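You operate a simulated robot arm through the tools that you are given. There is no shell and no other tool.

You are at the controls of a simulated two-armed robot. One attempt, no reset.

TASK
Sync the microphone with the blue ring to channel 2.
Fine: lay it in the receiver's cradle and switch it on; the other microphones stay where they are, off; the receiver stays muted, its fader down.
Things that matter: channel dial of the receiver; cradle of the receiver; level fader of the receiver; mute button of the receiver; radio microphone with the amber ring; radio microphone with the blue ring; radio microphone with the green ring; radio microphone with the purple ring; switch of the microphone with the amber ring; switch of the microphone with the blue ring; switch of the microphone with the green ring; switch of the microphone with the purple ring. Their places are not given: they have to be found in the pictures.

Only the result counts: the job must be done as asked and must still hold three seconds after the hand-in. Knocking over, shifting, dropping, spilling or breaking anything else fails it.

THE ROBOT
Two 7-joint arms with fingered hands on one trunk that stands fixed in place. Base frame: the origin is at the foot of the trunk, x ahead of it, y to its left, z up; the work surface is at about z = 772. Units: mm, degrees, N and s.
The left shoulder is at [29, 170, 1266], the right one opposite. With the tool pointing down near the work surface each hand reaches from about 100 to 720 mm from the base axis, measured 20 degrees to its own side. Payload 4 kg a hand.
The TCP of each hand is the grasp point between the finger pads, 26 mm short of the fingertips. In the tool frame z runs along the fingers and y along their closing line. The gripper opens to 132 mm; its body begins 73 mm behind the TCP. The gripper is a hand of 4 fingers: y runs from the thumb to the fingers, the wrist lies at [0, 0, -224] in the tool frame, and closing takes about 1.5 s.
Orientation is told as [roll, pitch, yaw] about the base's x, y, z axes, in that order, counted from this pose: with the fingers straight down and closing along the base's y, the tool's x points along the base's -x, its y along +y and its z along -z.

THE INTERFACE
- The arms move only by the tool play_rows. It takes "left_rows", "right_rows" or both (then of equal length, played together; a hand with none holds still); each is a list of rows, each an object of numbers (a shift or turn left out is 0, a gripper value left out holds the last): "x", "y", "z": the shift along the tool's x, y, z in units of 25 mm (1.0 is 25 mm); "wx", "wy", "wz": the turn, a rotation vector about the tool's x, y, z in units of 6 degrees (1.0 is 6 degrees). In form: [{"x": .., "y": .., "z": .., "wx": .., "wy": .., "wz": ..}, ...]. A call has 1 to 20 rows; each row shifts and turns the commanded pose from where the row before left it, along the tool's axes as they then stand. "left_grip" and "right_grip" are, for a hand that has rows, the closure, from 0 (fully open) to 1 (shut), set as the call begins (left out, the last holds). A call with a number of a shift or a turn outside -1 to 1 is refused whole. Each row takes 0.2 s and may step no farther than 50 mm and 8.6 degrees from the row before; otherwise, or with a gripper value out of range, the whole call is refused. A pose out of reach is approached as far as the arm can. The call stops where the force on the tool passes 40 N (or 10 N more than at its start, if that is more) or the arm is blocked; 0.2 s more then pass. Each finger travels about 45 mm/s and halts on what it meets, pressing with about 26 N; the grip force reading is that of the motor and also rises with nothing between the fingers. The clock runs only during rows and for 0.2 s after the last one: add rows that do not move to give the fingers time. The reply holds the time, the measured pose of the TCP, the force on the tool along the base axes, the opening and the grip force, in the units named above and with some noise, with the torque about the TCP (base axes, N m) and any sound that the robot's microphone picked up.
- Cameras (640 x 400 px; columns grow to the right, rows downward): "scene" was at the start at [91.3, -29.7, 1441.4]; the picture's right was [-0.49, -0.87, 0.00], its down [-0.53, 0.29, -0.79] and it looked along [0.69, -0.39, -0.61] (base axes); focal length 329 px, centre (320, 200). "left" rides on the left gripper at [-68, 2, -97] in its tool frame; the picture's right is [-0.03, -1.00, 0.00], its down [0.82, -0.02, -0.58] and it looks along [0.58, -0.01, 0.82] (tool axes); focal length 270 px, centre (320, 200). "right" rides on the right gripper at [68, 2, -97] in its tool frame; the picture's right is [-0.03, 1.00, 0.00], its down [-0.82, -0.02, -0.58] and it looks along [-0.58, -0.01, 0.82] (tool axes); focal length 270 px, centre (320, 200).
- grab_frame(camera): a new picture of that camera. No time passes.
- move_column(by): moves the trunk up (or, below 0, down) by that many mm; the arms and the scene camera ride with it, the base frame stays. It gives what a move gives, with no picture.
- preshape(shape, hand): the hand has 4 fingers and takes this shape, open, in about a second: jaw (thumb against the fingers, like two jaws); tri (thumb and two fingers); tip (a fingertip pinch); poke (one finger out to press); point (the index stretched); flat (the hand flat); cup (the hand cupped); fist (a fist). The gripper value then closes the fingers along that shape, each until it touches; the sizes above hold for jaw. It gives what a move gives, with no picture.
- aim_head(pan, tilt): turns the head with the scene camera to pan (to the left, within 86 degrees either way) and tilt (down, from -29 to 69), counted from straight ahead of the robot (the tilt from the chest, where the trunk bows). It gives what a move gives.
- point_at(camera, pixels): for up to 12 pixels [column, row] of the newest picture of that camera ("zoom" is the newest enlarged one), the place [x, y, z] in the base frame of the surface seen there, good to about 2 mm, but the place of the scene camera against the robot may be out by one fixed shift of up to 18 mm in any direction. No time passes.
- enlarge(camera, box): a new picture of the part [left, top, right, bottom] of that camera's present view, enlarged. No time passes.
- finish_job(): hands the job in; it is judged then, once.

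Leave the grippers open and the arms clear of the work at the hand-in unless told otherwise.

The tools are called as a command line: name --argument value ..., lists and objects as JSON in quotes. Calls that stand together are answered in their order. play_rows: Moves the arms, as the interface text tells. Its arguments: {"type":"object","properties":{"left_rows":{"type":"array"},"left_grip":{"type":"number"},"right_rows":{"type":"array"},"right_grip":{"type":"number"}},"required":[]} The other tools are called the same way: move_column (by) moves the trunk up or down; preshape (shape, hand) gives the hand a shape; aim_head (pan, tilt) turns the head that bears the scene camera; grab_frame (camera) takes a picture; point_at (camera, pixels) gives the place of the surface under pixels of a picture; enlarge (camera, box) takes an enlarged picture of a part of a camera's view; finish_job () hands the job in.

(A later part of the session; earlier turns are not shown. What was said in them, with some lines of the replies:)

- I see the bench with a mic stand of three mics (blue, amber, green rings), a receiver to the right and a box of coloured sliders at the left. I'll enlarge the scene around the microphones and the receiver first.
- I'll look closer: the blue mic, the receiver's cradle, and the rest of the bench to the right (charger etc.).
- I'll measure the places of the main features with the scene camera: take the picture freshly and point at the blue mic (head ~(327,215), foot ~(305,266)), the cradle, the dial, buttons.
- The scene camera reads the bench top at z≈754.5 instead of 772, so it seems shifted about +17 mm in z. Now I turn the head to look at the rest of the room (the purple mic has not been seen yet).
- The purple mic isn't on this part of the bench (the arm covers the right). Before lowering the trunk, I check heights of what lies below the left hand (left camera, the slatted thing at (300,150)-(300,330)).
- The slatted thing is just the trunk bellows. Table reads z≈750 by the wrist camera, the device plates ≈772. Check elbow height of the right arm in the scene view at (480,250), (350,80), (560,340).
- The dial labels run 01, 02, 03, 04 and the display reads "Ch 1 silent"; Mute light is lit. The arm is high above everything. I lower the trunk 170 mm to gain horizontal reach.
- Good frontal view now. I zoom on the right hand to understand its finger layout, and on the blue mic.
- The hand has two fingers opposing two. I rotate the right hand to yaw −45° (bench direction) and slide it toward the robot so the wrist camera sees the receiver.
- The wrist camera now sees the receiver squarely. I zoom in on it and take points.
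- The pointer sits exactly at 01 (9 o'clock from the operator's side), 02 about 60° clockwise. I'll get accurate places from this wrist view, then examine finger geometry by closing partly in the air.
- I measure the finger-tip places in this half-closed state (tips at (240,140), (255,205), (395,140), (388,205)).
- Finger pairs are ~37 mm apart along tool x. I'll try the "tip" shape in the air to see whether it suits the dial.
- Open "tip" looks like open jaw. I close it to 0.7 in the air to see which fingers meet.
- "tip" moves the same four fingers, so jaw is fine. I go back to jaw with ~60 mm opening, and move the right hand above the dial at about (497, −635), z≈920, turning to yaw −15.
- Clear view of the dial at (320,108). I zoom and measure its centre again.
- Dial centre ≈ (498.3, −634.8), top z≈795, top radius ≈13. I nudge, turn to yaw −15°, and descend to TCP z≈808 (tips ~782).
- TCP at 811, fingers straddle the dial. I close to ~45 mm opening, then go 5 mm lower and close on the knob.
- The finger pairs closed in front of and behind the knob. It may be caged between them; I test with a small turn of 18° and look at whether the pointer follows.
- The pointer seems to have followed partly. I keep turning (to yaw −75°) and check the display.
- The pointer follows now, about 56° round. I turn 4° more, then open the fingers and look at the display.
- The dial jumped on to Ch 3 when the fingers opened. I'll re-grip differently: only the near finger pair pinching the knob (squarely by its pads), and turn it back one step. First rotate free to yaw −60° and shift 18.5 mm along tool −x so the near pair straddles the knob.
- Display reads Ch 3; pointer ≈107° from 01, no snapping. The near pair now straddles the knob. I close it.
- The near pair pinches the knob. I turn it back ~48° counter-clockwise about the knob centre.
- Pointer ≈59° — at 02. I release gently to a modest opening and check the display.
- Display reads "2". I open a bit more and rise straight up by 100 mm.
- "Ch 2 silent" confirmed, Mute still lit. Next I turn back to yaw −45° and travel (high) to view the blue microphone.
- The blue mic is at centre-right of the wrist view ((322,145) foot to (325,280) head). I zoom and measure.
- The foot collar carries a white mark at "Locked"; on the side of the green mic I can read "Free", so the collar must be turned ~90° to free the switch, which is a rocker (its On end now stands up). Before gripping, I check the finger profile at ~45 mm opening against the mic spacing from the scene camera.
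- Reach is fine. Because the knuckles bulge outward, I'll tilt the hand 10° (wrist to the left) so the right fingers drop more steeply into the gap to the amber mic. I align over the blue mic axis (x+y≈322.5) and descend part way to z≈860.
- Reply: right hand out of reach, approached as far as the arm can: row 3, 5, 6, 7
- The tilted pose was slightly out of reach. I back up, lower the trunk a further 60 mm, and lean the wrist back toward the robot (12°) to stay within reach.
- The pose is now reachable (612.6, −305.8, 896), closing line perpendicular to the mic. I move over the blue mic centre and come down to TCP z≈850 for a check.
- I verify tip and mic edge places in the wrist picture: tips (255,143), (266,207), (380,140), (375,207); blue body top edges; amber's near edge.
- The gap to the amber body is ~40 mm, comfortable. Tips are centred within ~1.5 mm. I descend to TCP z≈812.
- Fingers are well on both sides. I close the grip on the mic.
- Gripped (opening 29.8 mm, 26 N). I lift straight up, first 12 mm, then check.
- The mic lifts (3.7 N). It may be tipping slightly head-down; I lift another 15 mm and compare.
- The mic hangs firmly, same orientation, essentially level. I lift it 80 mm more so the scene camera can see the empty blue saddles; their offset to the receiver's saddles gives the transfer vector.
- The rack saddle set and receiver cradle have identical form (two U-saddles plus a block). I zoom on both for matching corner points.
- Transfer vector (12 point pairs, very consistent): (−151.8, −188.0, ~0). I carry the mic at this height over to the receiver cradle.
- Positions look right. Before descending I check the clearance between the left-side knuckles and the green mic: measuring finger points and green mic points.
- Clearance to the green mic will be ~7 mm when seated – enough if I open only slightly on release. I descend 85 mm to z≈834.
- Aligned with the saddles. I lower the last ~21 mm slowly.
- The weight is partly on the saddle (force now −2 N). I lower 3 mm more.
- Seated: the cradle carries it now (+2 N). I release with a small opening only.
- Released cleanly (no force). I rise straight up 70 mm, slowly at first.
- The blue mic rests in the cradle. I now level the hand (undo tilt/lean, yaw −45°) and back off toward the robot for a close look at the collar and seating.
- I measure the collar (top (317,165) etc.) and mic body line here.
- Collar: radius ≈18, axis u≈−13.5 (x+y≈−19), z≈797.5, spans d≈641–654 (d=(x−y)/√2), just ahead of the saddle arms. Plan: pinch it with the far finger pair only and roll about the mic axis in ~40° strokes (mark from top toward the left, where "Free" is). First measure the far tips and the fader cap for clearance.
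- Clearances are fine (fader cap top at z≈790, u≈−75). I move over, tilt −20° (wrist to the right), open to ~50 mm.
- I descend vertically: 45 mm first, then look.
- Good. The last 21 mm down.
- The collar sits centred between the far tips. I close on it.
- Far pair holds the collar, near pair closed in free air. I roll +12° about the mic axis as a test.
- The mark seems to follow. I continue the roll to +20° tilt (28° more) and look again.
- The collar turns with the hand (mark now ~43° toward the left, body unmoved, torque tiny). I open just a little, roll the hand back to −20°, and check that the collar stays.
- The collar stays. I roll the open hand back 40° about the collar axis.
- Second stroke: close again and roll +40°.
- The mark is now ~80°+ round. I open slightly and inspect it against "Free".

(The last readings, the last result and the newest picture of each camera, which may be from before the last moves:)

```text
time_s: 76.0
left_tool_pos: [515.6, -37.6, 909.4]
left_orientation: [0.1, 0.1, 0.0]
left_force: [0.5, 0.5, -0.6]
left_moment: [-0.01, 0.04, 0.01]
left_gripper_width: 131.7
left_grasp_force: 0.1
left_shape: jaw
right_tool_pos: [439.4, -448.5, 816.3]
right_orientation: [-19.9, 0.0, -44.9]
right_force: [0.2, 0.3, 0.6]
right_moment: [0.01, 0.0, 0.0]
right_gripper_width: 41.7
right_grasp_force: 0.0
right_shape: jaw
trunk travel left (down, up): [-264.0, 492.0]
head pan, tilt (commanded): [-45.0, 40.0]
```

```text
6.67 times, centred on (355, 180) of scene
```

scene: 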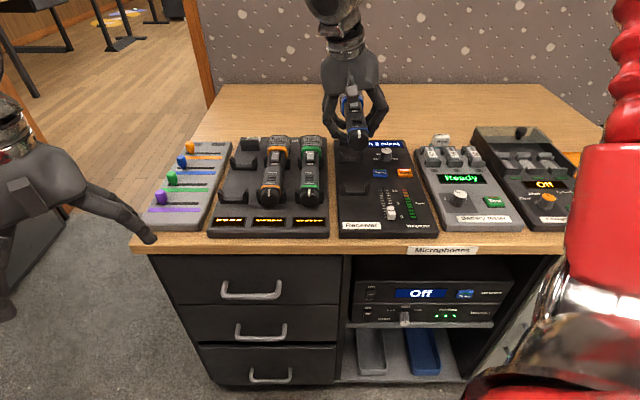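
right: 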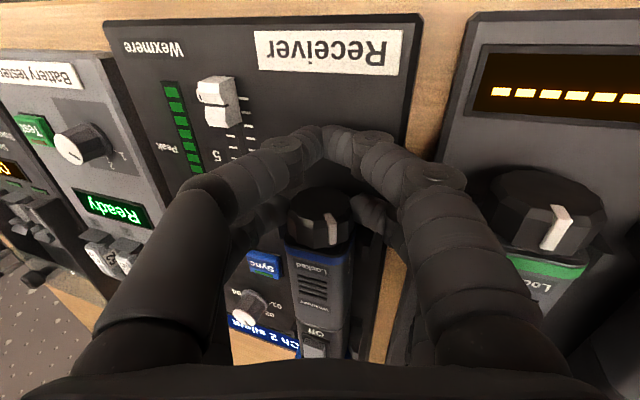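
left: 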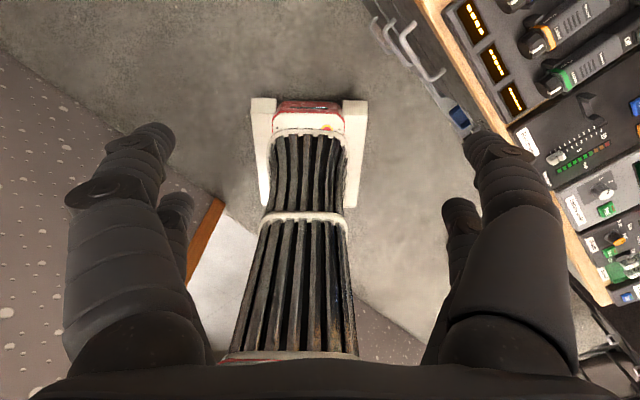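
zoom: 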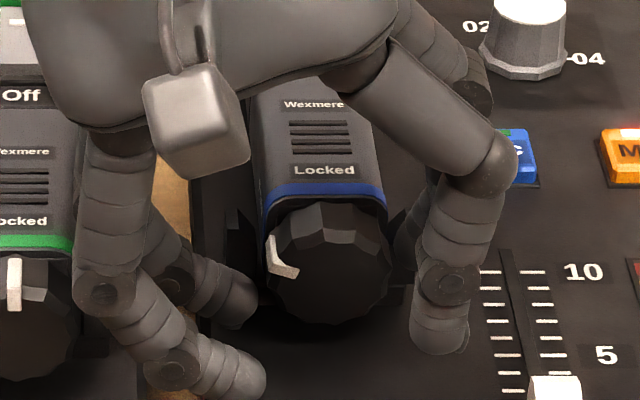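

The mark is at roughly 83–90°, nearly at "Free". One more small stroke: roll back 18°, grip, roll +9°, release.

play_rows --right_rows '[{"y": -0.0774, "z": 0.004, "wx": -1}, {"y": -0.0774, "z": 0.004, "wx": -1}, {"y": -0.0774, "z": 0.004, "wx": -1}, {}]'

play_rows --right_rows '[{}, {}, {}, {}, {}, {}]' --right_grip 1.0

play_rows --right_rows '[{"y": 0.0774, "z": 0.004, "wx": 1}, {"y": 0.0387, "z": 0.002, "wx": 0.5}, {}]'

play_rows --right_rows '[{}, {}, {}, {}]' --right_grip 0.66

enlarge --camera "right" --box '[270, 160, 370, 260]'

enlarge --camera "scene" --box '[330, 150, 380, 210]'

```text
time_s: 77.0
left_tool_pos: [517.7, -36.5, 910.8]
left_orientation: [0.1, 0.1, -0.1]
left_force: [-0.3, 1.3, -0.1]
left_moment: [-0.02, 0.06, 0.05]
left_gripper_width: 131.8
left_grasp_force: 0.1
left_shape: jaw
right_tool_pos: [436.2, -453.0, 817.3]
right_orientation: [-1.9, 0.0, -45.0]
right_force: [0.2, -0.1, 0.4]
right_moment: [0.0, 0.02, -0.01]
right_gripper_width: 42.0
right_grasp_force: 0.1
right_shape: jaw
trunk travel left (down, up): [-264.0, 492.0]
head pan, tilt (commanded): [-45.0, 40.0]
```

```text
time_s: 78.4
left_tool_pos: [517.3, -36.5, 910.1]
left_orientation: [-0.1, 0.1, 0.1]
left_force: [-0.4, 0.0, -0.6]
left_moment: [0.0, 0.0, -0.02]
left_gripper_width: 131.9
left_grasp_force: 0.1
left_shape: jaw
right_tool_pos: [434.5, -453.7, 817.5]
right_orientation: [-2.0, 0.0, -45.0]
right_force: [-0.5, -0.5, -1.3]
right_moment: [0.06, -0.02, 0.0]
right_gripper_width: 0.5
right_grasp_force: 26.5
right_shape: jaw
trunk travel left (down, up): [-264.0, 492.0]
head pan, tilt (commanded): [-45.0, 40.0]
```

```text
time_s: 79.2
left_tool_pos: [517.0, -35.3, 909.9]
left_orientation: [0.1, 0.0, 0.0]
left_force: [0.7, 0.7, 0.0]
left_moment: [0.03, 0.01, 0.0]
left_gripper_width: 132.1
left_grasp_force: 0.1
left_shape: jaw
right_tool_pos: [437.8, -450.8, 816.9]
right_orientation: [-11.0, 0.0, -45.1]
right_force: [2.2, -0.3, 4.7]
right_moment: [0.04, -0.25, 0.12]
right_gripper_width: 0.7
right_grasp_force: 25.6
right_shape: jaw
trunk travel left (down, up): [-264.0, 492.0]
head pan, tilt (commanded): [-45.0, 40.0]
```

```text
time_s: 80.2
left_tool_pos: [517.5, -36.0, 909.4]
left_orientation: [0.0, 0.0, 0.0]
left_force: [-0.5, -0.3, -0.5]
left_moment: [-0.04, -0.02, 0.03]
left_gripper_width: 131.9
left_grasp_force: 0.1
left_shape: jaw
right_tool_pos: [436.2, -451.2, 817.3]
right_orientation: [-11.0, 0.1, -44.9]
right_force: [-0.2, -0.3, 0.1]
right_moment: [0.02, -0.01, 0.0]
right_gripper_width: 44.5
right_grasp_force: 0.1
right_shape: jaw
trunk travel left (down, up): [-264.0, 492.0]
head pan, tilt (commanded): [-45.0, 40.0]
```

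```text
4.00 times, centred on (320, 210) of right
```

zoom: 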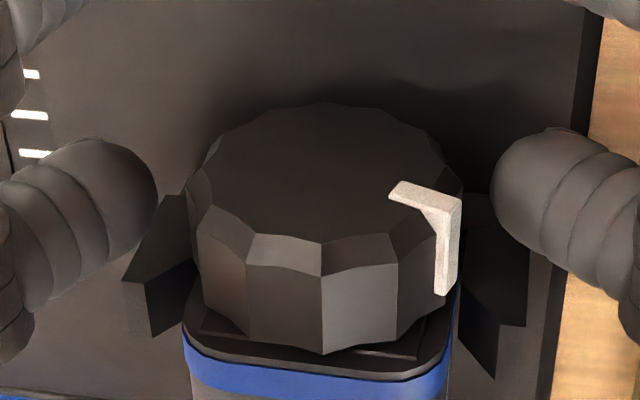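

```text
6.67 times, centred on (355, 180) of scene
```

zoom: 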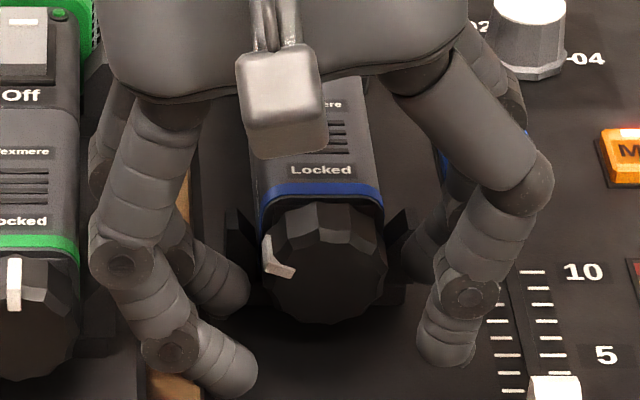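

The extra roll met resistance (torque) – the collar is at its end stop, mark pointing left. I rise straight up, level the hand, and look at the collar/mic.

play_rows --right_rows '[{"z": -0.3, "y": -0.058}, {"z": -0.6, "y": -0.117}, {"z": -0.75, "y": -0.146}, {"z": -0.75, "y": -0.146}, {"z": -0.74, "y": -0.144}, {"wx": -0.92}, {"wx": -0.92}, {}]'

grab_frame --camera "right"

enlarge --camera "scene" --box '[320, 120, 400, 220]'

```text
time_s: 82.0
left_tool_pos: [516.9, -36.2, 909.2]
left_orientation: [0.0, 0.2, 0.0]
left_force: [0.2, -0.1, 1.1]
left_moment: [0.01, -0.01, 0.02]
left_gripper_width: 131.8
left_grasp_force: 0.0
left_shape: jaw
right_tool_pos: [437.6, -449.3, 896.1]
right_orientation: [0.1, 0.0, -44.9]
right_force: [0.1, -0.1, 0.4]
right_moment: [0.0, 0.0, 0.03]
right_gripper_width: 44.6
right_grasp_force: 0.0
right_shape: jaw
trunk travel left (down, up): [-264.0, 492.0]
head pan, tilt (commanded): [-45.0, 40.0]
```

```text
taken
```

right: 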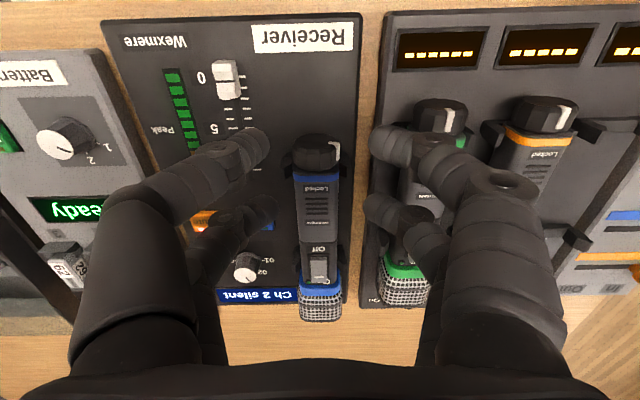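

```text
4.00 times, centred on (360, 170) of scene
```

zoom: 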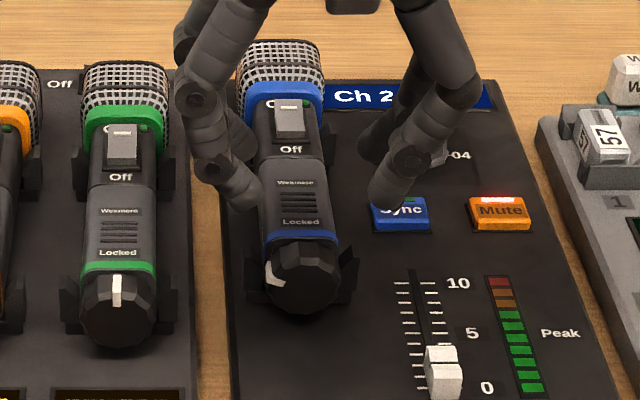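

Collar mark is on the left side; mic still seated. Now I try the "poke" shape in the air to see which finger sticks out.

preshape --shape "poke" --hand "right"

grab_frame --camera "right"

enlarge --camera "scene" --box '[290, 50, 430, 200]'

```text
time_s: 82.9
left_tool_pos: [517.0, -36.3, 909.4]
left_orientation: [-0.1, 0.0, 0.0]
left_force: [1.2, -0.3, -0.2]
left_moment: [0.02, 0.0, 0.0]
left_gripper_width: 132.2
left_grasp_force: 0.1
left_shape: jaw
right_tool_pos: [437.4, -451.6, 896.3]
right_orientation: [0.0, 0.0, -45.1]
right_force: [-0.2, -0.1, -1.1]
right_moment: [-0.02, 0.01, -0.05]
right_gripper_width: 0.0
right_grasp_force: 0.1
right_shape: poke
trunk travel left (down, up): [-264.0, 492.0]
head pan, tilt (commanded): [-45.0, 40.0]
```

```text
taken
```

right: 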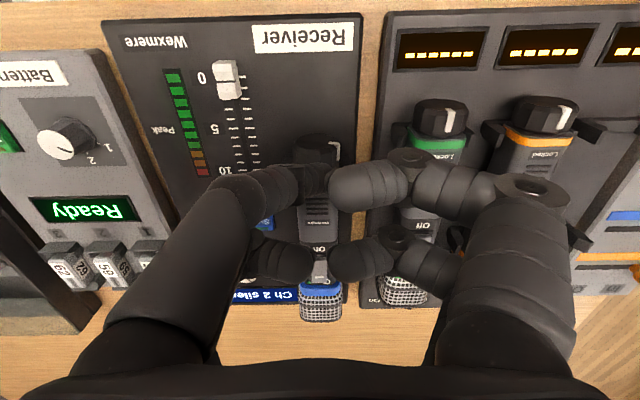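

```text
2.67 times, centred on (360, 125) of scene
```

zoom: 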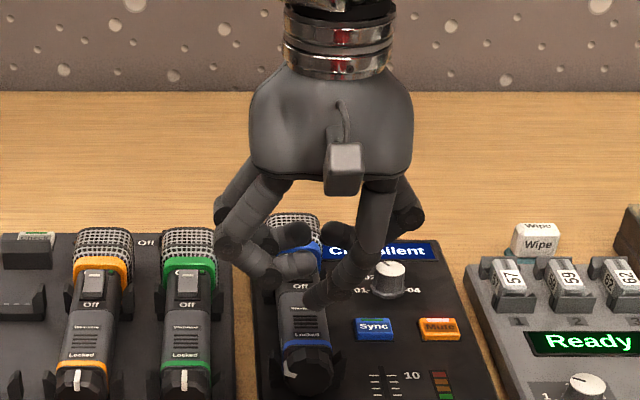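

enlarge --camera "right" --box '[210, 120, 430, 290]'

point_at --camera "right" --pixels '[[320, 178], [310, 175], [300, 180], [285, 182], [265, 190], [240, 190], [340, 187], [300, 262], [340, 262], [320, 185]]'

```text
2.35 times, centred on (320, 205) of right
```

zoom: 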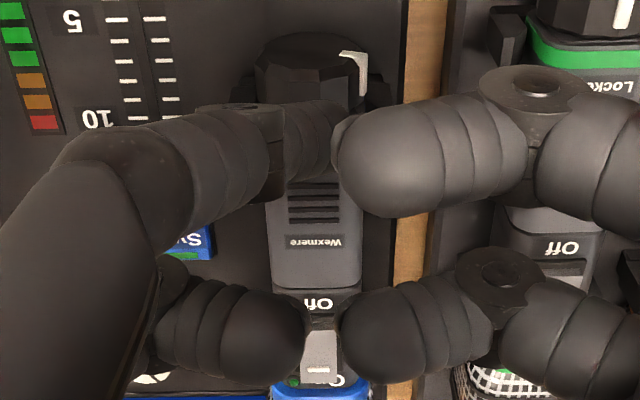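

```text
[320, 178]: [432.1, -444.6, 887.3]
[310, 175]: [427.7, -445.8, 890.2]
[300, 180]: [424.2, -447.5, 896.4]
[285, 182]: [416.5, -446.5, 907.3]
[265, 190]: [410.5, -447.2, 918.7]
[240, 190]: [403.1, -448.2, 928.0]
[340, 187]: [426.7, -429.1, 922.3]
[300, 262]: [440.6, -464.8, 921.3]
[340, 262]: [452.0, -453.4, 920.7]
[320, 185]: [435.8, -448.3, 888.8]
```

enlarge --camera "scene" --box '[320, 100, 400, 180]'

point_at --camera "zoom" --pixels '[[255, 310], [245, 318], [275, 300], [300, 270], [340, 250], [160, 290], [200, 270]]'

```text
5.00 times, centred on (360, 140) of scene
```

zoom: 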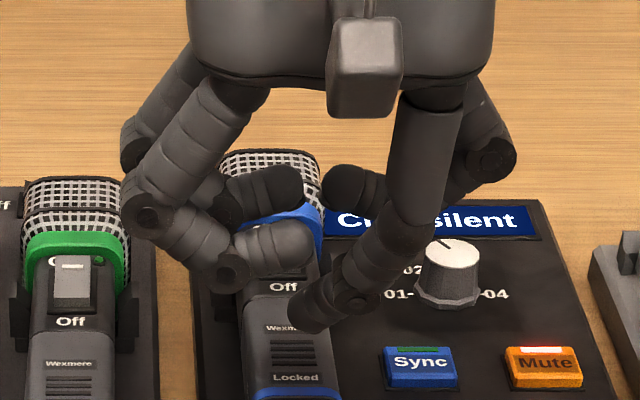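

```text
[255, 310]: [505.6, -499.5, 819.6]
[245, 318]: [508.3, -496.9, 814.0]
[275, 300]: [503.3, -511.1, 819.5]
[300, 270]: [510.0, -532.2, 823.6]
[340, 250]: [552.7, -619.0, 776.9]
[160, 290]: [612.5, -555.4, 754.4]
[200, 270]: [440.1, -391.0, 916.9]
```

point_at --camera "zoom" --pixels '[[305, 310], [305, 325], [315, 318], [330, 300], [345, 290], [370, 250], [265, 245], [300, 245]]'

```text
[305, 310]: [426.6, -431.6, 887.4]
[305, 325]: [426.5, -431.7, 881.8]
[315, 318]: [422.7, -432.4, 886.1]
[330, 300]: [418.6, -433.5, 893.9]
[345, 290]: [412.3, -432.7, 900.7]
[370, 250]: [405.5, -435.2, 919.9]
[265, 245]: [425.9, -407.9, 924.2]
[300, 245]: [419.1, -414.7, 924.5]
```

I measure the rocker on the blue mic in the wrist picture: cap around (319,262)–(319,280).

enlarge --camera "right" --box '[290, 235, 350, 295]'

point_at --camera "zoom" --pixels '[[320, 150], [320, 200], [320, 230], [320, 260], [320, 280], [290, 230], [350, 230], [320, 330], [320, 100], [260, 300], [320, 300], [320, 245]]'

```text
6.67 times, centred on (320, 265) of right
```

zoom: 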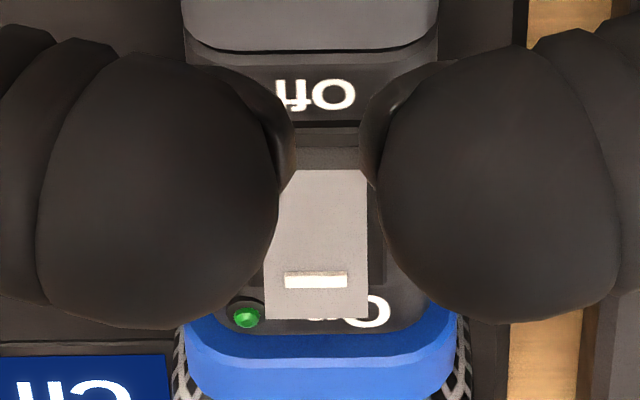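

```text
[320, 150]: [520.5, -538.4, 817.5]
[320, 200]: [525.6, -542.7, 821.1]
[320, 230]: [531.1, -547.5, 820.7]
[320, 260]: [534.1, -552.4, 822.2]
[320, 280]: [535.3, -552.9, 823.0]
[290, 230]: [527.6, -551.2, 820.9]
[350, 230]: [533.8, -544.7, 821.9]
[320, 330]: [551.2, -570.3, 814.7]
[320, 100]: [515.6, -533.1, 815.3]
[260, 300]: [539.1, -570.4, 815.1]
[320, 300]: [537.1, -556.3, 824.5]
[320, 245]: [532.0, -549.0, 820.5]
```

Rocker: On end at d≈769, u≈−12.5, z≈823. The poking tip is near the tool axis, roughly 26 mm below the TCP. I move the hand over the rocker with the tip ~15 mm above, then check visually.

play_rows --right_rows '[{"x": -0.834, "y": -0.0354}, {"x": -0.834, "y": -0.0354}, {"x": -0.834, "y": -0.0354}, {"x": -0.834, "y": -0.0354}, {"x": -0.834, "y": -0.0354}, {"x": -0.834, "y": -0.0354}, {"x": -0.834, "y": -0.0354}, {"z": 0.4}, {"z": 0.4}, {"z": 0.4}, {}]'

grab_frame --camera "right"

enlarge --camera "scene" --box '[310, 80, 410, 180]'

```text
time_s: 85.3
left_tool_pos: [516.2, -36.0, 909.8]
left_orientation: [0.1, 0.0, 0.0]
left_force: [-0.4, -0.4, -0.6]
left_moment: [-0.02, -0.01, 0.01]
left_gripper_width: 132.0
left_grasp_force: 0.1
left_shape: jaw
right_tool_pos: [535.1, -558.0, 865.5]
right_orientation: [0.1, 0.0, -45.0]
right_force: [-0.1, -1.1, 0.1]
right_moment: [-0.04, -0.04, 0.03]
right_gripper_width: 0.0
right_grasp_force: 0.1
right_shape: poke
trunk travel left (down, up): [-264.0, 492.0]
head pan, tilt (commanded): [-45.0, 40.0]
```

```text
taken
```

right: 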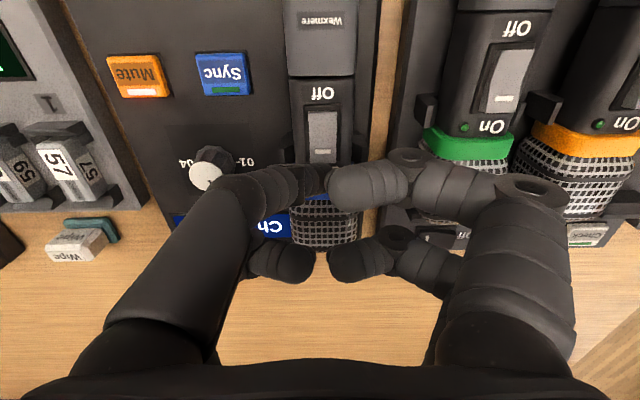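

```text
4.00 times, centred on (360, 130) of scene
```

zoom: 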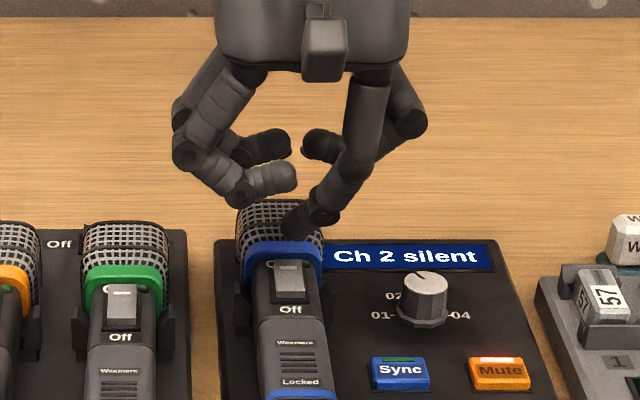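

I measure tip and rocker in the same scene picture: tip (297,225), On end (290,268), cap etc.

point_at --camera "zoom" --pixels '[[297, 215], [297, 225], [295, 232], [290, 225], [303, 225], [290, 265], [289, 272], [289, 290], [285, 255], [297, 240]]'

enlarge --camera "right" --box '[260, 100, 400, 260]'

```text
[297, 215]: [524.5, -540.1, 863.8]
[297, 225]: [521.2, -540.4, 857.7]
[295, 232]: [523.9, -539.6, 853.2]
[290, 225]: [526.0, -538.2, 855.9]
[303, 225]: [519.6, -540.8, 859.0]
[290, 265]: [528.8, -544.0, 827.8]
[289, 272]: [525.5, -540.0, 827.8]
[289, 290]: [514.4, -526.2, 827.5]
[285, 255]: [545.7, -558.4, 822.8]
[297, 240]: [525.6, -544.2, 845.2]
```

```text
2.50 times, centred on (330, 180) of right
```

zoom: 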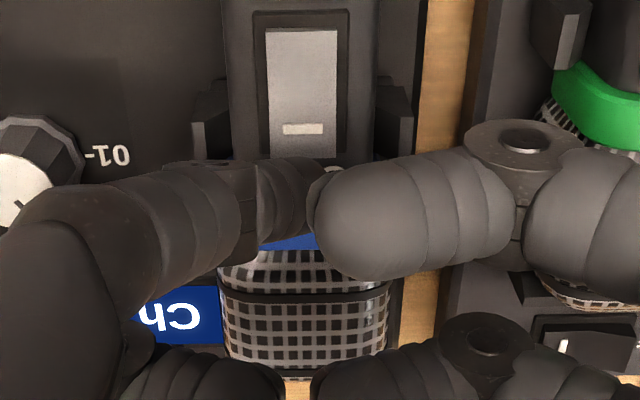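

In the same camera frame the tip is right above the On end with ~18 mm gap. I shift 3 mm toward the robot and descend 14 mm, then press in small steps.

play_rows --right_rows '[{"x": 0.12}, {"z": 0.28}, {"z": 0.28}, {}]'

enlarge --camera "scene" --box '[330, 100, 400, 170]'

```text
time_s: 86.3
left_tool_pos: [518.2, -37.1, 909.2]
left_orientation: [0.0, 0.0, 0.0]
left_force: [-0.5, 0.2, 0.1]
left_moment: [0.01, 0.0, 0.04]
left_gripper_width: 131.8
left_grasp_force: 0.0
left_shape: jaw
right_tool_pos: [533.7, -555.6, 852.6]
right_orientation: [0.0, 0.1, -45.0]
right_force: [-0.8, 0.5, 1.2]
right_moment: [0.03, 0.01, 0.01]
right_gripper_width: 0.0
right_grasp_force: 0.1
right_shape: poke
trunk travel left (down, up): [-264.0, 492.0]
head pan, tilt (commanded): [-45.0, 40.0]
```

```text
5.71 times, centred on (365, 135) of scene
```

zoom: 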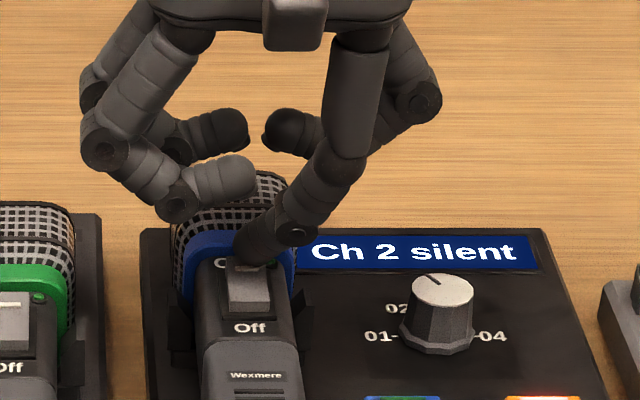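

The tip is just above the On end. I press down in small steps.

play_rows --right_rows '[{"z": 0.1}, {"z": 0.1}, {}]'

play_rows --right_rows '[{"z": 0.1}, {"z": 0.08}, {}]'

enlarge --camera "scene" --box '[330, 100, 400, 170]'

```text
time_s: 87.1
left_tool_pos: [515.5, -36.0, 911.0]
left_orientation: [-0.1, 0.0, 0.1]
left_force: [-0.1, 0.2, -0.4]
left_moment: [-0.04, -0.03, 0.02]
left_gripper_width: 132.1
left_grasp_force: 0.0
left_shape: jaw
right_tool_pos: [534.0, -555.1, 850.9]
right_orientation: [0.1, -0.4, -45.0]
right_force: [1.0, -4.5, 20.6]
right_moment: [-0.09, 0.0, 0.0]
right_gripper_width: 0.0
right_grasp_force: 0.1
right_shape: poke
trunk travel left (down, up): [-264.0, 492.0]
head pan, tilt (commanded): [-45.0, 40.0]
```

```text
time_s: 87.6
left_tool_pos: [517.2, -36.2, 910.7]
left_orientation: [0.0, 0.0, -0.1]
left_force: [-0.1, 0.0, 0.3]
left_moment: [-0.01, 0.0, 0.03]
left_gripper_width: 132.0
left_grasp_force: 0.0
left_shape: jaw
right_tool_pos: [535.6, -556.6, 850.1]
right_orientation: [0.2, -0.9, -45.1]
right_force: [-1.3, 0.0, 16.2]
right_moment: [0.09, 0.02, 0.0]
right_gripper_width: 0.0
right_grasp_force: 0.0
right_shape: poke
trunk travel left (down, up): [-264.0, 492.0]
head pan, tilt (commanded): [-45.0, 40.0]
stopped in row 2 (right hand): the force on the tool passed its limit at 42 N (the readings are from after the stop); the commanded pose is now the measured one
```

```text
5.71 times, centred on (365, 135) of scene
```

zoom: 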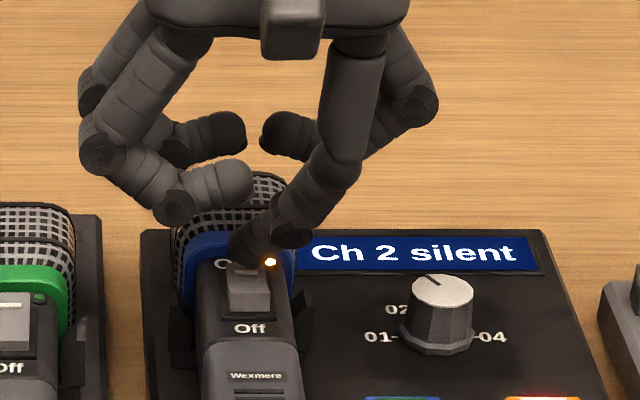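

An amber light is now lit on the mic – it switched on. I rise and look.

play_rows --right_rows '[{"z": -0.2}, {"z": -0.4}, {"z": -0.6}, {"z": -0.8}, {"z": -0.8}, {"z": -0.8}, {"x": 0.8}, {"x": 0.8}, {"x": 0.8}, {}]'

grab_frame --camera "right"

enlarge --camera "scene" --box '[320, 110, 420, 210]'

```text
time_s: 89.8
left_tool_pos: [518.2, -36.0, 911.2]
left_orientation: [0.0, 0.1, 0.0]
left_force: [0.4, -0.7, -0.1]
left_moment: [-0.04, -0.01, 0.0]
left_gripper_width: 132.1
left_grasp_force: 0.0
left_shape: jaw
right_tool_pos: [492.5, -514.2, 936.4]
right_orientation: [-0.1, -0.3, -45.0]
right_force: [0.7, -0.6, -0.2]
right_moment: [0.0, 0.02, 0.0]
right_gripper_width: 0.0
right_grasp_force: 0.1
right_shape: poke
trunk travel left (down, up): [-264.0, 492.0]
head pan, tilt (commanded): [-45.0, 40.0]
```

```text
taken
```

right: 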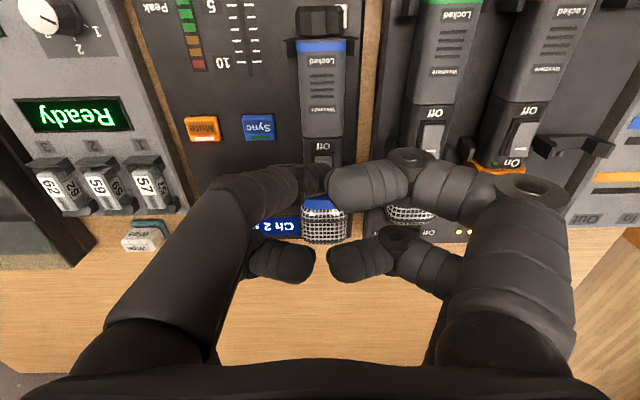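

```text
4.00 times, centred on (370, 160) of scene
```

zoom: 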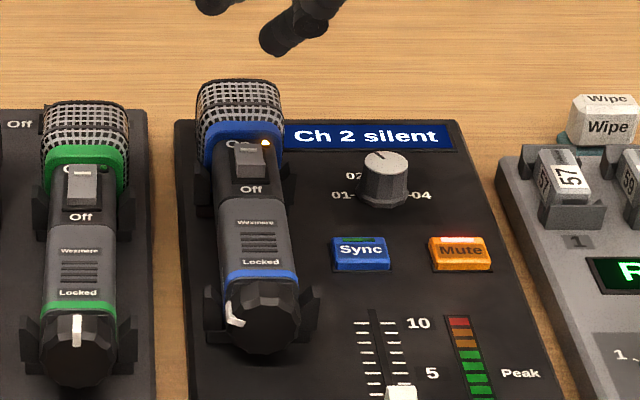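

The mic is on (amber light). Next: the Sync button. I measure its centre in the wrist picture at about (257,127).

enlarge --camera "right" --box '[220, 90, 350, 200]'

point_at --camera "zoom" --pixels '[[180, 125], [140, 125], [215, 125], [180, 100], [180, 150], [180, 165], [475, 250], [480, 285]]'

enlarge --camera "scene" --box '[320, 110, 420, 210]'

point_at --camera "zoom" --pixels '[[360, 255], [335, 252], [385, 252], [360, 243], [360, 262]]'

```text
3.64 times, centred on (285, 145) of right
```

zoom: 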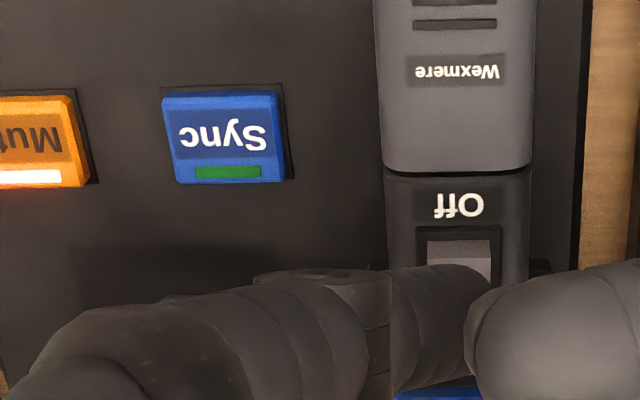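

```text
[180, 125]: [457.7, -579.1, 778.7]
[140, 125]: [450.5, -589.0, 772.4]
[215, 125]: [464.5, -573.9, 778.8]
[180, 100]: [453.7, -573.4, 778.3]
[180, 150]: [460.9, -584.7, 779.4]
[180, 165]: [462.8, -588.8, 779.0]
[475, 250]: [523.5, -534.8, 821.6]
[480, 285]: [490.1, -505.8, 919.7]
```

```text
4.00 times, centred on (370, 160) of scene
```

zoom: 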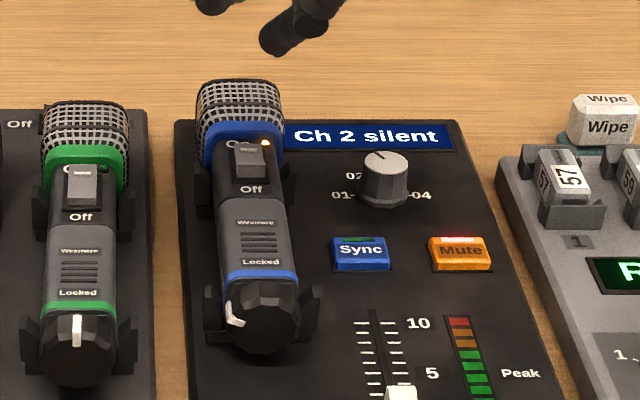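

```text
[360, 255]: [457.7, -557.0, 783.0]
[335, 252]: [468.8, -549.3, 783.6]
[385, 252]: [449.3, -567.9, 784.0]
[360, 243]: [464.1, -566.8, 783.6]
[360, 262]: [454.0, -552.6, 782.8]
```

Sync centre ≈ (467.5, −575.7, 779). To keep the folded fingers away from the mic I'll tilt the hand 18° (wrist to the right) and press with the poking finger. First I move above it.

play_rows --right_rows '[{"x": -0.357, "y": -0.925}, {"x": -0.357, "y": -0.925}, {"x": -0.357, "y": -0.925}, {"wx": -0.75}, {"wx": -0.75}, {"wx": -0.75}, {"wx": -0.75}, {"z": 0.734, "y": -0.238}, {"z": 0.734, "y": -0.238}, {"z": 0.734, "y": -0.238}, {"z": 0.734, "y": -0.238}, {}]'

enlarge --camera "scene" --box '[320, 110, 420, 210]'

grab_frame --camera "right"

```text
time_s: 92.4
left_tool_pos: [517.4, -37.4, 909.4]
left_orientation: [0.0, 0.0, -0.1]
left_force: [-0.4, -0.5, 0.3]
left_moment: [-0.03, 0.01, 0.0]
left_gripper_width: 131.9
left_grasp_force: 0.1
left_shape: jaw
right_tool_pos: [461.9, -583.1, 859.7]
right_orientation: [18.1, -0.4, -45.0]
right_force: [0.0, -0.4, 0.0]
right_moment: [0.02, 0.0, 0.03]
right_gripper_width: 0.3
right_grasp_force: 0.0
right_shape: poke
trunk travel left (down, up): [-264.0, 492.0]
head pan, tilt (commanded): [-45.0, 40.0]
```

```text
4.00 times, centred on (370, 160) of scene
```

zoom: 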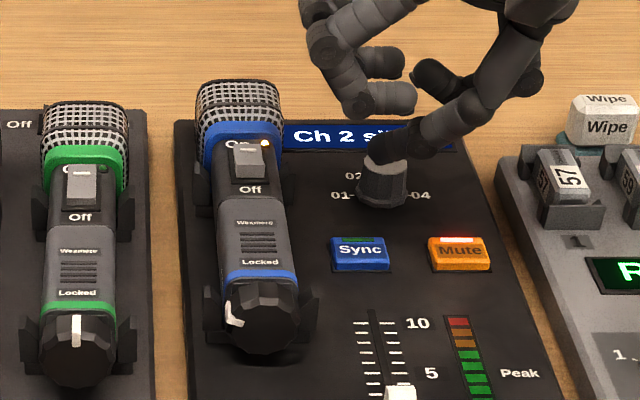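

```text
taken
```

right: 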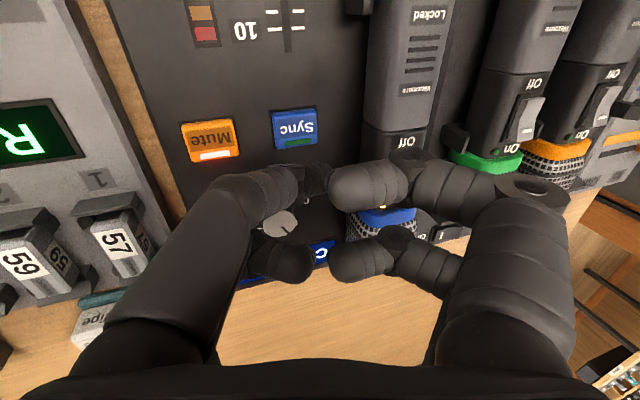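

I check the tip against the Sync button in the scene frame (tip about (378,150) in the zoom; Sync measured there as ≈(459.5,−559.5,783)).

point_at --camera "zoom" --pixels '[[375, 150], [385, 150], [380, 158], [372, 155], [395, 145], [390, 155], [360, 251]]'

enlarge --camera "scene" --box '[360, 110, 400, 160]'

```text
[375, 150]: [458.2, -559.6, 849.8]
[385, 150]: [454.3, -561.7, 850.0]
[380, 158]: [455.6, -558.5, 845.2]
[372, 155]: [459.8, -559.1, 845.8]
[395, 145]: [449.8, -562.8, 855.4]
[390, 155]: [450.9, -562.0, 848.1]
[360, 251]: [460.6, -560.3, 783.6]
```

```text
8.00 times, centred on (380, 135) of scene
```

zoom: 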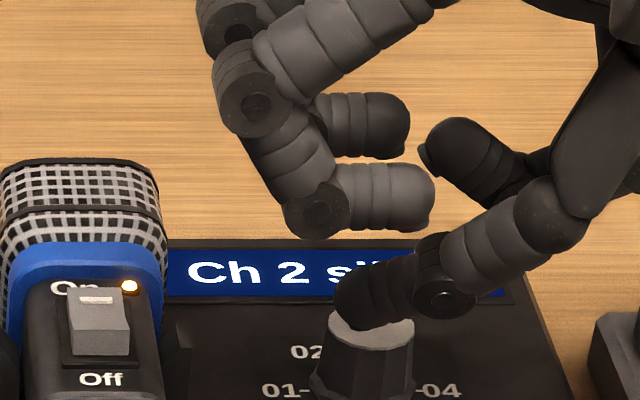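

Tip within ~3 mm of the button centre. I correct (+2 mm each) and descend 48 mm, then press stepwise.

play_rows --right_rows '[{"x": 0.08, "y": 0.08}, {"z": 0.4565, "y": -0.1483}, {"z": 0.4565, "y": -0.1483}, {"z": 0.4565, "y": -0.1483}, {"z": 0.4565, "y": -0.1483}, {}]'

enlarge --camera "scene" --box '[340, 110, 420, 190]'

grab_frame --camera "right"

```text
time_s: 93.8
left_tool_pos: [516.9, -36.5, 910.7]
left_orientation: [0.0, 0.0, 0.1]
left_force: [0.6, 0.3, -0.3]
left_moment: [-0.01, -0.02, 0.04]
left_gripper_width: 132.1
left_grasp_force: 0.1
left_shape: jaw
right_tool_pos: [463.8, -580.2, 811.6]
right_orientation: [18.2, -0.4, -45.1]
right_force: [0.2, -0.9, 0.5]
right_moment: [-0.03, -0.01, 0.0]
right_gripper_width: 0.0
right_grasp_force: 0.1
right_shape: poke
trunk travel left (down, up): [-264.0, 492.0]
head pan, tilt (commanded): [-45.0, 40.0]
```

```text
5.00 times, centred on (380, 150) of scene
```

zoom: 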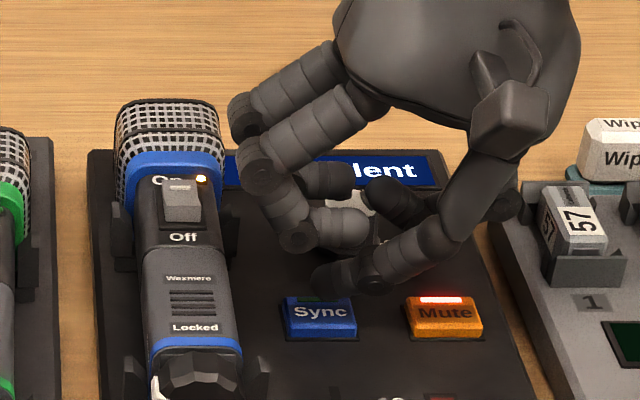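

```text
taken
```

right: 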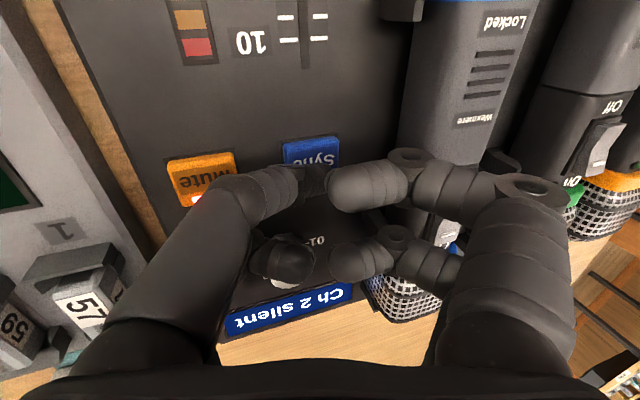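

The tip looks a bit toward the back of the button; I check numbers.

point_at --camera "zoom" --pixels '[[328, 275], [335, 282], [325, 285], [345, 278], [320, 312], [320, 300], [320, 325], [320, 332]]'

```text
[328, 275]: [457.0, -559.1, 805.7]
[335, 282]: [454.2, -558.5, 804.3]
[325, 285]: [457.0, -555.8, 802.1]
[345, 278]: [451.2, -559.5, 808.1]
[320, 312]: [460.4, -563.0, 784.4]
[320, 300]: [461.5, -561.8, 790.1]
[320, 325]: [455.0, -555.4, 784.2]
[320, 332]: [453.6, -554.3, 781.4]
```

Tip is centred over the button with ~7 mm gap. Pressing in 2.5 mm steps.

play_rows --right_rows '[{"z": 0.0951, "y": -0.0309}, {"z": 0.0951, "y": -0.0309}, {"z": 0.0951, "y": -0.0309}, {}]'

enlarge --camera "scene" --box '[340, 110, 420, 190]'

```text
time_s: 94.8
left_tool_pos: [516.7, -36.9, 910.7]
left_orientation: [-0.1, 0.0, 0.0]
left_force: [-0.1, -0.6, 0.6]
left_moment: [0.0, -0.01, -0.03]
left_gripper_width: 131.6
left_grasp_force: 0.0
left_shape: jaw
right_tool_pos: [462.4, -580.2, 804.9]
right_orientation: [18.1, -0.3, -45.0]
right_force: [-0.9, -0.6, 2.5]
right_moment: [0.04, 0.01, 0.02]
right_gripper_width: 0.1
right_grasp_force: 0.1
right_shape: poke
trunk travel left (down, up): [-264.0, 492.0]
head pan, tilt (commanded): [-45.0, 40.0]
heard: click
```

```text
5.00 times, centred on (380, 150) of scene
```

zoom: 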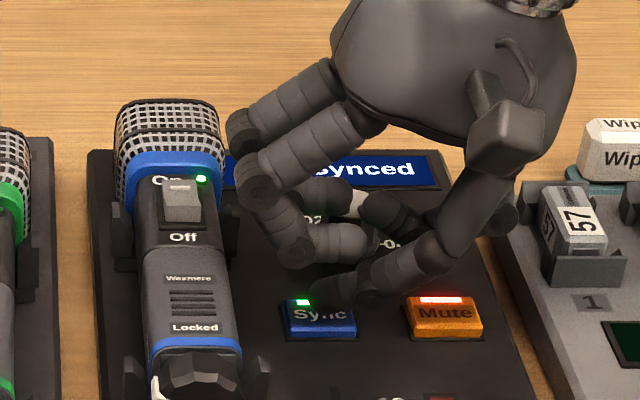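

Click heard: display reads "…synced", the Sync light and the mic's light are green. I rise straight up and away.

play_rows --right_rows '[{"z": -0.2, "y": 0.065}, {"z": -0.4, "y": 0.13}, {"z": -0.7, "y": 0.227}, {"z": -0.8, "y": 0.26}, {"z": -0.8, "y": 0.26}, {"z": -0.8, "y": 0.26}, {}, {}]'

enlarge --camera "scene" --box '[310, 110, 430, 230]'

grab_frame --camera "scene"

```text
time_s: 96.6
left_tool_pos: [517.9, -35.9, 909.7]
left_orientation: [-0.1, 0.0, 0.1]
left_force: [-1.8, 0.2, 0.0]
left_moment: [0.01, -0.01, 0.0]
left_gripper_width: 131.9
left_grasp_force: 0.1
left_shape: jaw
right_tool_pos: [461.5, -578.9, 903.5]
right_orientation: [18.1, -0.4, -45.0]
right_force: [0.4, -0.1, -1.3]
right_moment: [-0.01, 0.02, 0.02]
right_gripper_width: 0.0
right_grasp_force: 0.2
right_shape: poke
trunk travel left (down, up): [-264.0, 492.0]
head pan, tilt (commanded): [-45.0, 40.0]
```

```text
3.33 times, centred on (370, 170) of scene
```

zoom: 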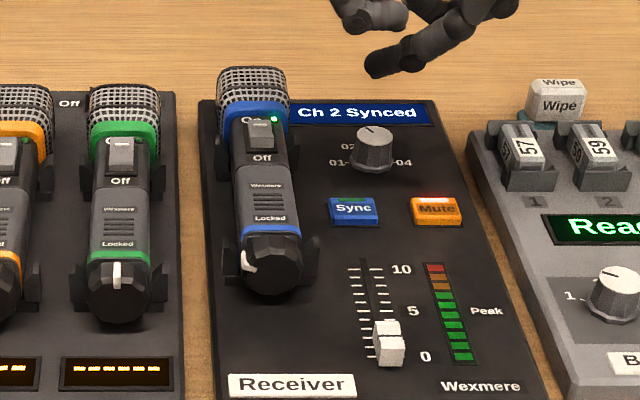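

```text
taken
```

scene: 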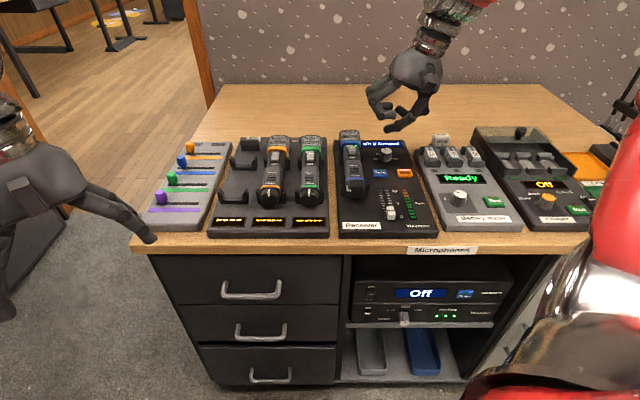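

"Ch 2 Synced" stays, Mute still lit, fader at 0. I now retract: up 120 mm, level the hand, back toward the robot, and open the gripper.

play_rows --right_rows '[{"z": -0.761, "y": 0.247}, {"z": -0.761, "y": 0.247}, {"z": -0.761, "y": 0.247}, {"z": -0.761, "y": 0.247}, {"z": -0.761, "y": 0.247}, {"z": -0.761, "y": 0.247}, {"wx": 0.75}, {"wx": 0.75}, {"wx": 0.75}, {"wx": 0.75}, {"x": 0.8}, {"x": 0.8}, {"x": 0.8}, {"x": 0.8}, {"x": 0.8}, {}]'

preshape --shape "jaw" --hand "right"

grab_frame --camera "scene"

grab_frame --camera "right"

enlarge --camera "scene" --box '[200, 110, 440, 250]'

```text
time_s: 100.0
left_tool_pos: [518.2, -35.9, 909.5]
left_orientation: [0.0, 0.2, -0.1]
left_force: [1.0, 0.4, -0.6]
left_moment: [-0.02, 0.0, 0.01]
left_gripper_width: 131.9
left_grasp_force: 0.0
left_shape: jaw
right_tool_pos: [392.9, -509.5, 1021.3]
right_orientation: [0.0, -0.4, -45.1]
right_force: [-0.4, 0.6, 0.1]
right_moment: [-0.02, -0.01, -0.01]
right_gripper_width: 0.2
right_grasp_force: 0.1
right_shape: poke
trunk travel left (down, up): [-264.0, 492.0]
head pan, tilt (commanded): [-45.0, 40.0]
```

```text
time_s: 100.9
left_tool_pos: [517.0, -37.1, 909.3]
left_orientation: [0.0, 0.0, 0.1]
left_force: [0.0, -0.1, -0.1]
left_moment: [0.03, 0.0, 0.01]
left_gripper_width: 132.2
left_grasp_force: 0.0
left_shape: jaw
right_tool_pos: [390.3, -509.1, 1020.8]
right_orientation: [0.1, -0.4, -45.0]
right_force: [-0.9, 0.4, -0.5]
right_moment: [-0.01, 0.02, 0.0]
right_gripper_width: 131.7
right_grasp_force: 0.1
right_shape: jaw
trunk travel left (down, up): [-264.0, 492.0]
head pan, tilt (commanded): [-45.0, 40.0]
```

```text
taken
```

scene: 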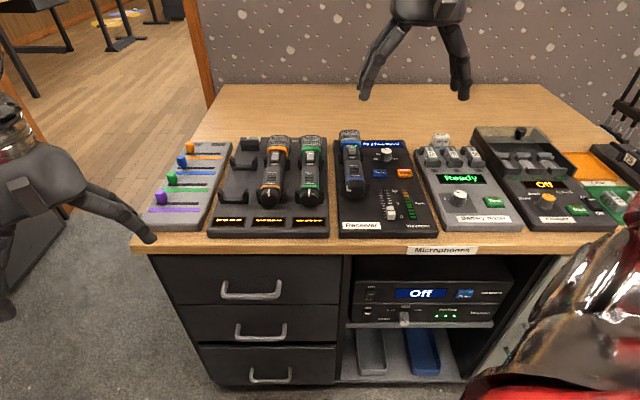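

```text
taken
```

right: 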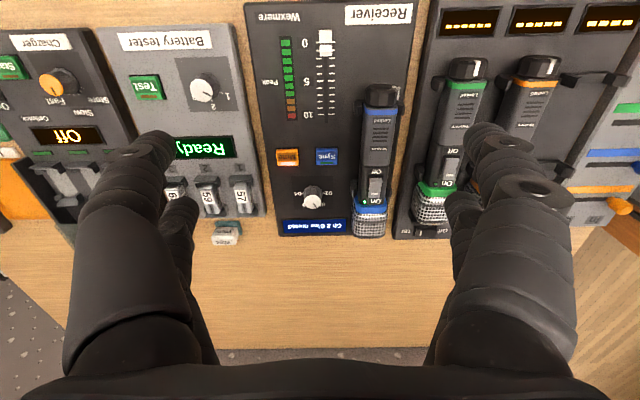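

```text
2.67 times, centred on (320, 180) of scene
```

zoom: 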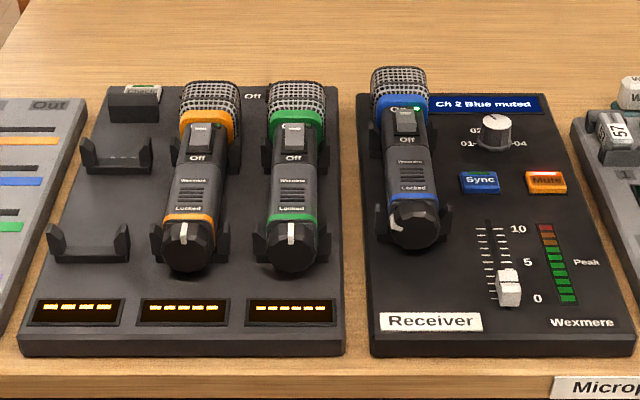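

The display now says "Ch 2 Blue muted". A last close check of the receiver, the mic's seating and the fader.

enlarge --camera "scene" --box '[330, 120, 440, 240]'

enlarge --camera "right" --box '[240, 0, 430, 250]'

point_at --camera "right" --pixels '[[381, 95], [378, 115], [377, 135], [376, 160], [372, 190], [371, 210], [370, 225], [465, 115], [455, 165]]'

```text
3.33 times, centred on (385, 180) of scene
```

zoom: 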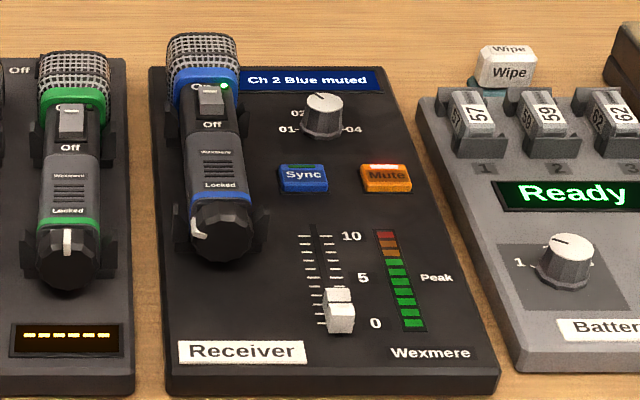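

```text
1.60 times, centred on (335, 125) of right
```

zoom: 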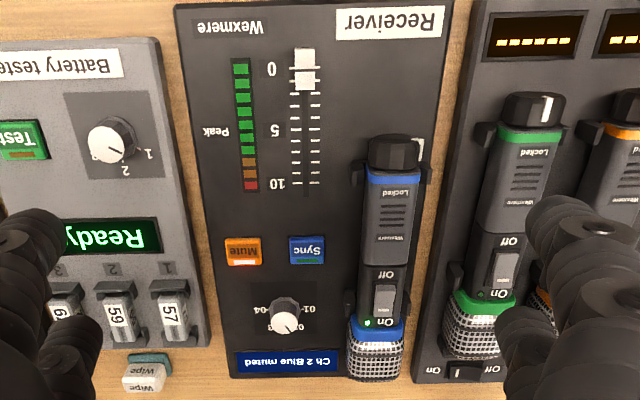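

```text
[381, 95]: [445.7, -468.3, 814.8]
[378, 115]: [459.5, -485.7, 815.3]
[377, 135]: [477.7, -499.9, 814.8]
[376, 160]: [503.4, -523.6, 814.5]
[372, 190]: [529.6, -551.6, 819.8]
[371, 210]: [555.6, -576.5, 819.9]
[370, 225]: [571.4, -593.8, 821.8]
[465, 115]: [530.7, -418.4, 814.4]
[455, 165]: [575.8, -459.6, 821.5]
```

Everything reads as asked: the blue mic lies level in the cradle (top z≈815 as in the rack), switched on with green light, the display "Ch 2 Blue muted", Mute lit, fader at 0, the other mics untouched. Grippers are open and clear; I hand in.

finish_job

```text
The job is handed in.
```

The microphone with the blue ring is lying in the receiver's cradle, switched on and synced to channel 2. The receiver's display read "Ch 2 Blue muted" just before I handed the job in.

- **Receiver:** it is still muted, with its Mute light lit and the fader at 0. The dial points to 02. It overshot to channel 3 on the first turn, so I turned it back before going on.
- **Blue microphone:** it sits level in the cradle and its light is green. Its foot collar was set to "Locked", so I turned it to "Free" before switching the microphone on, and I left it there. I also pressed the Sync button.
- **Other microphones:** the amber and green ones are in their places and off. I did not see the purple one in any picture.
- **Arms:** both grippers are open and clear of the bench.
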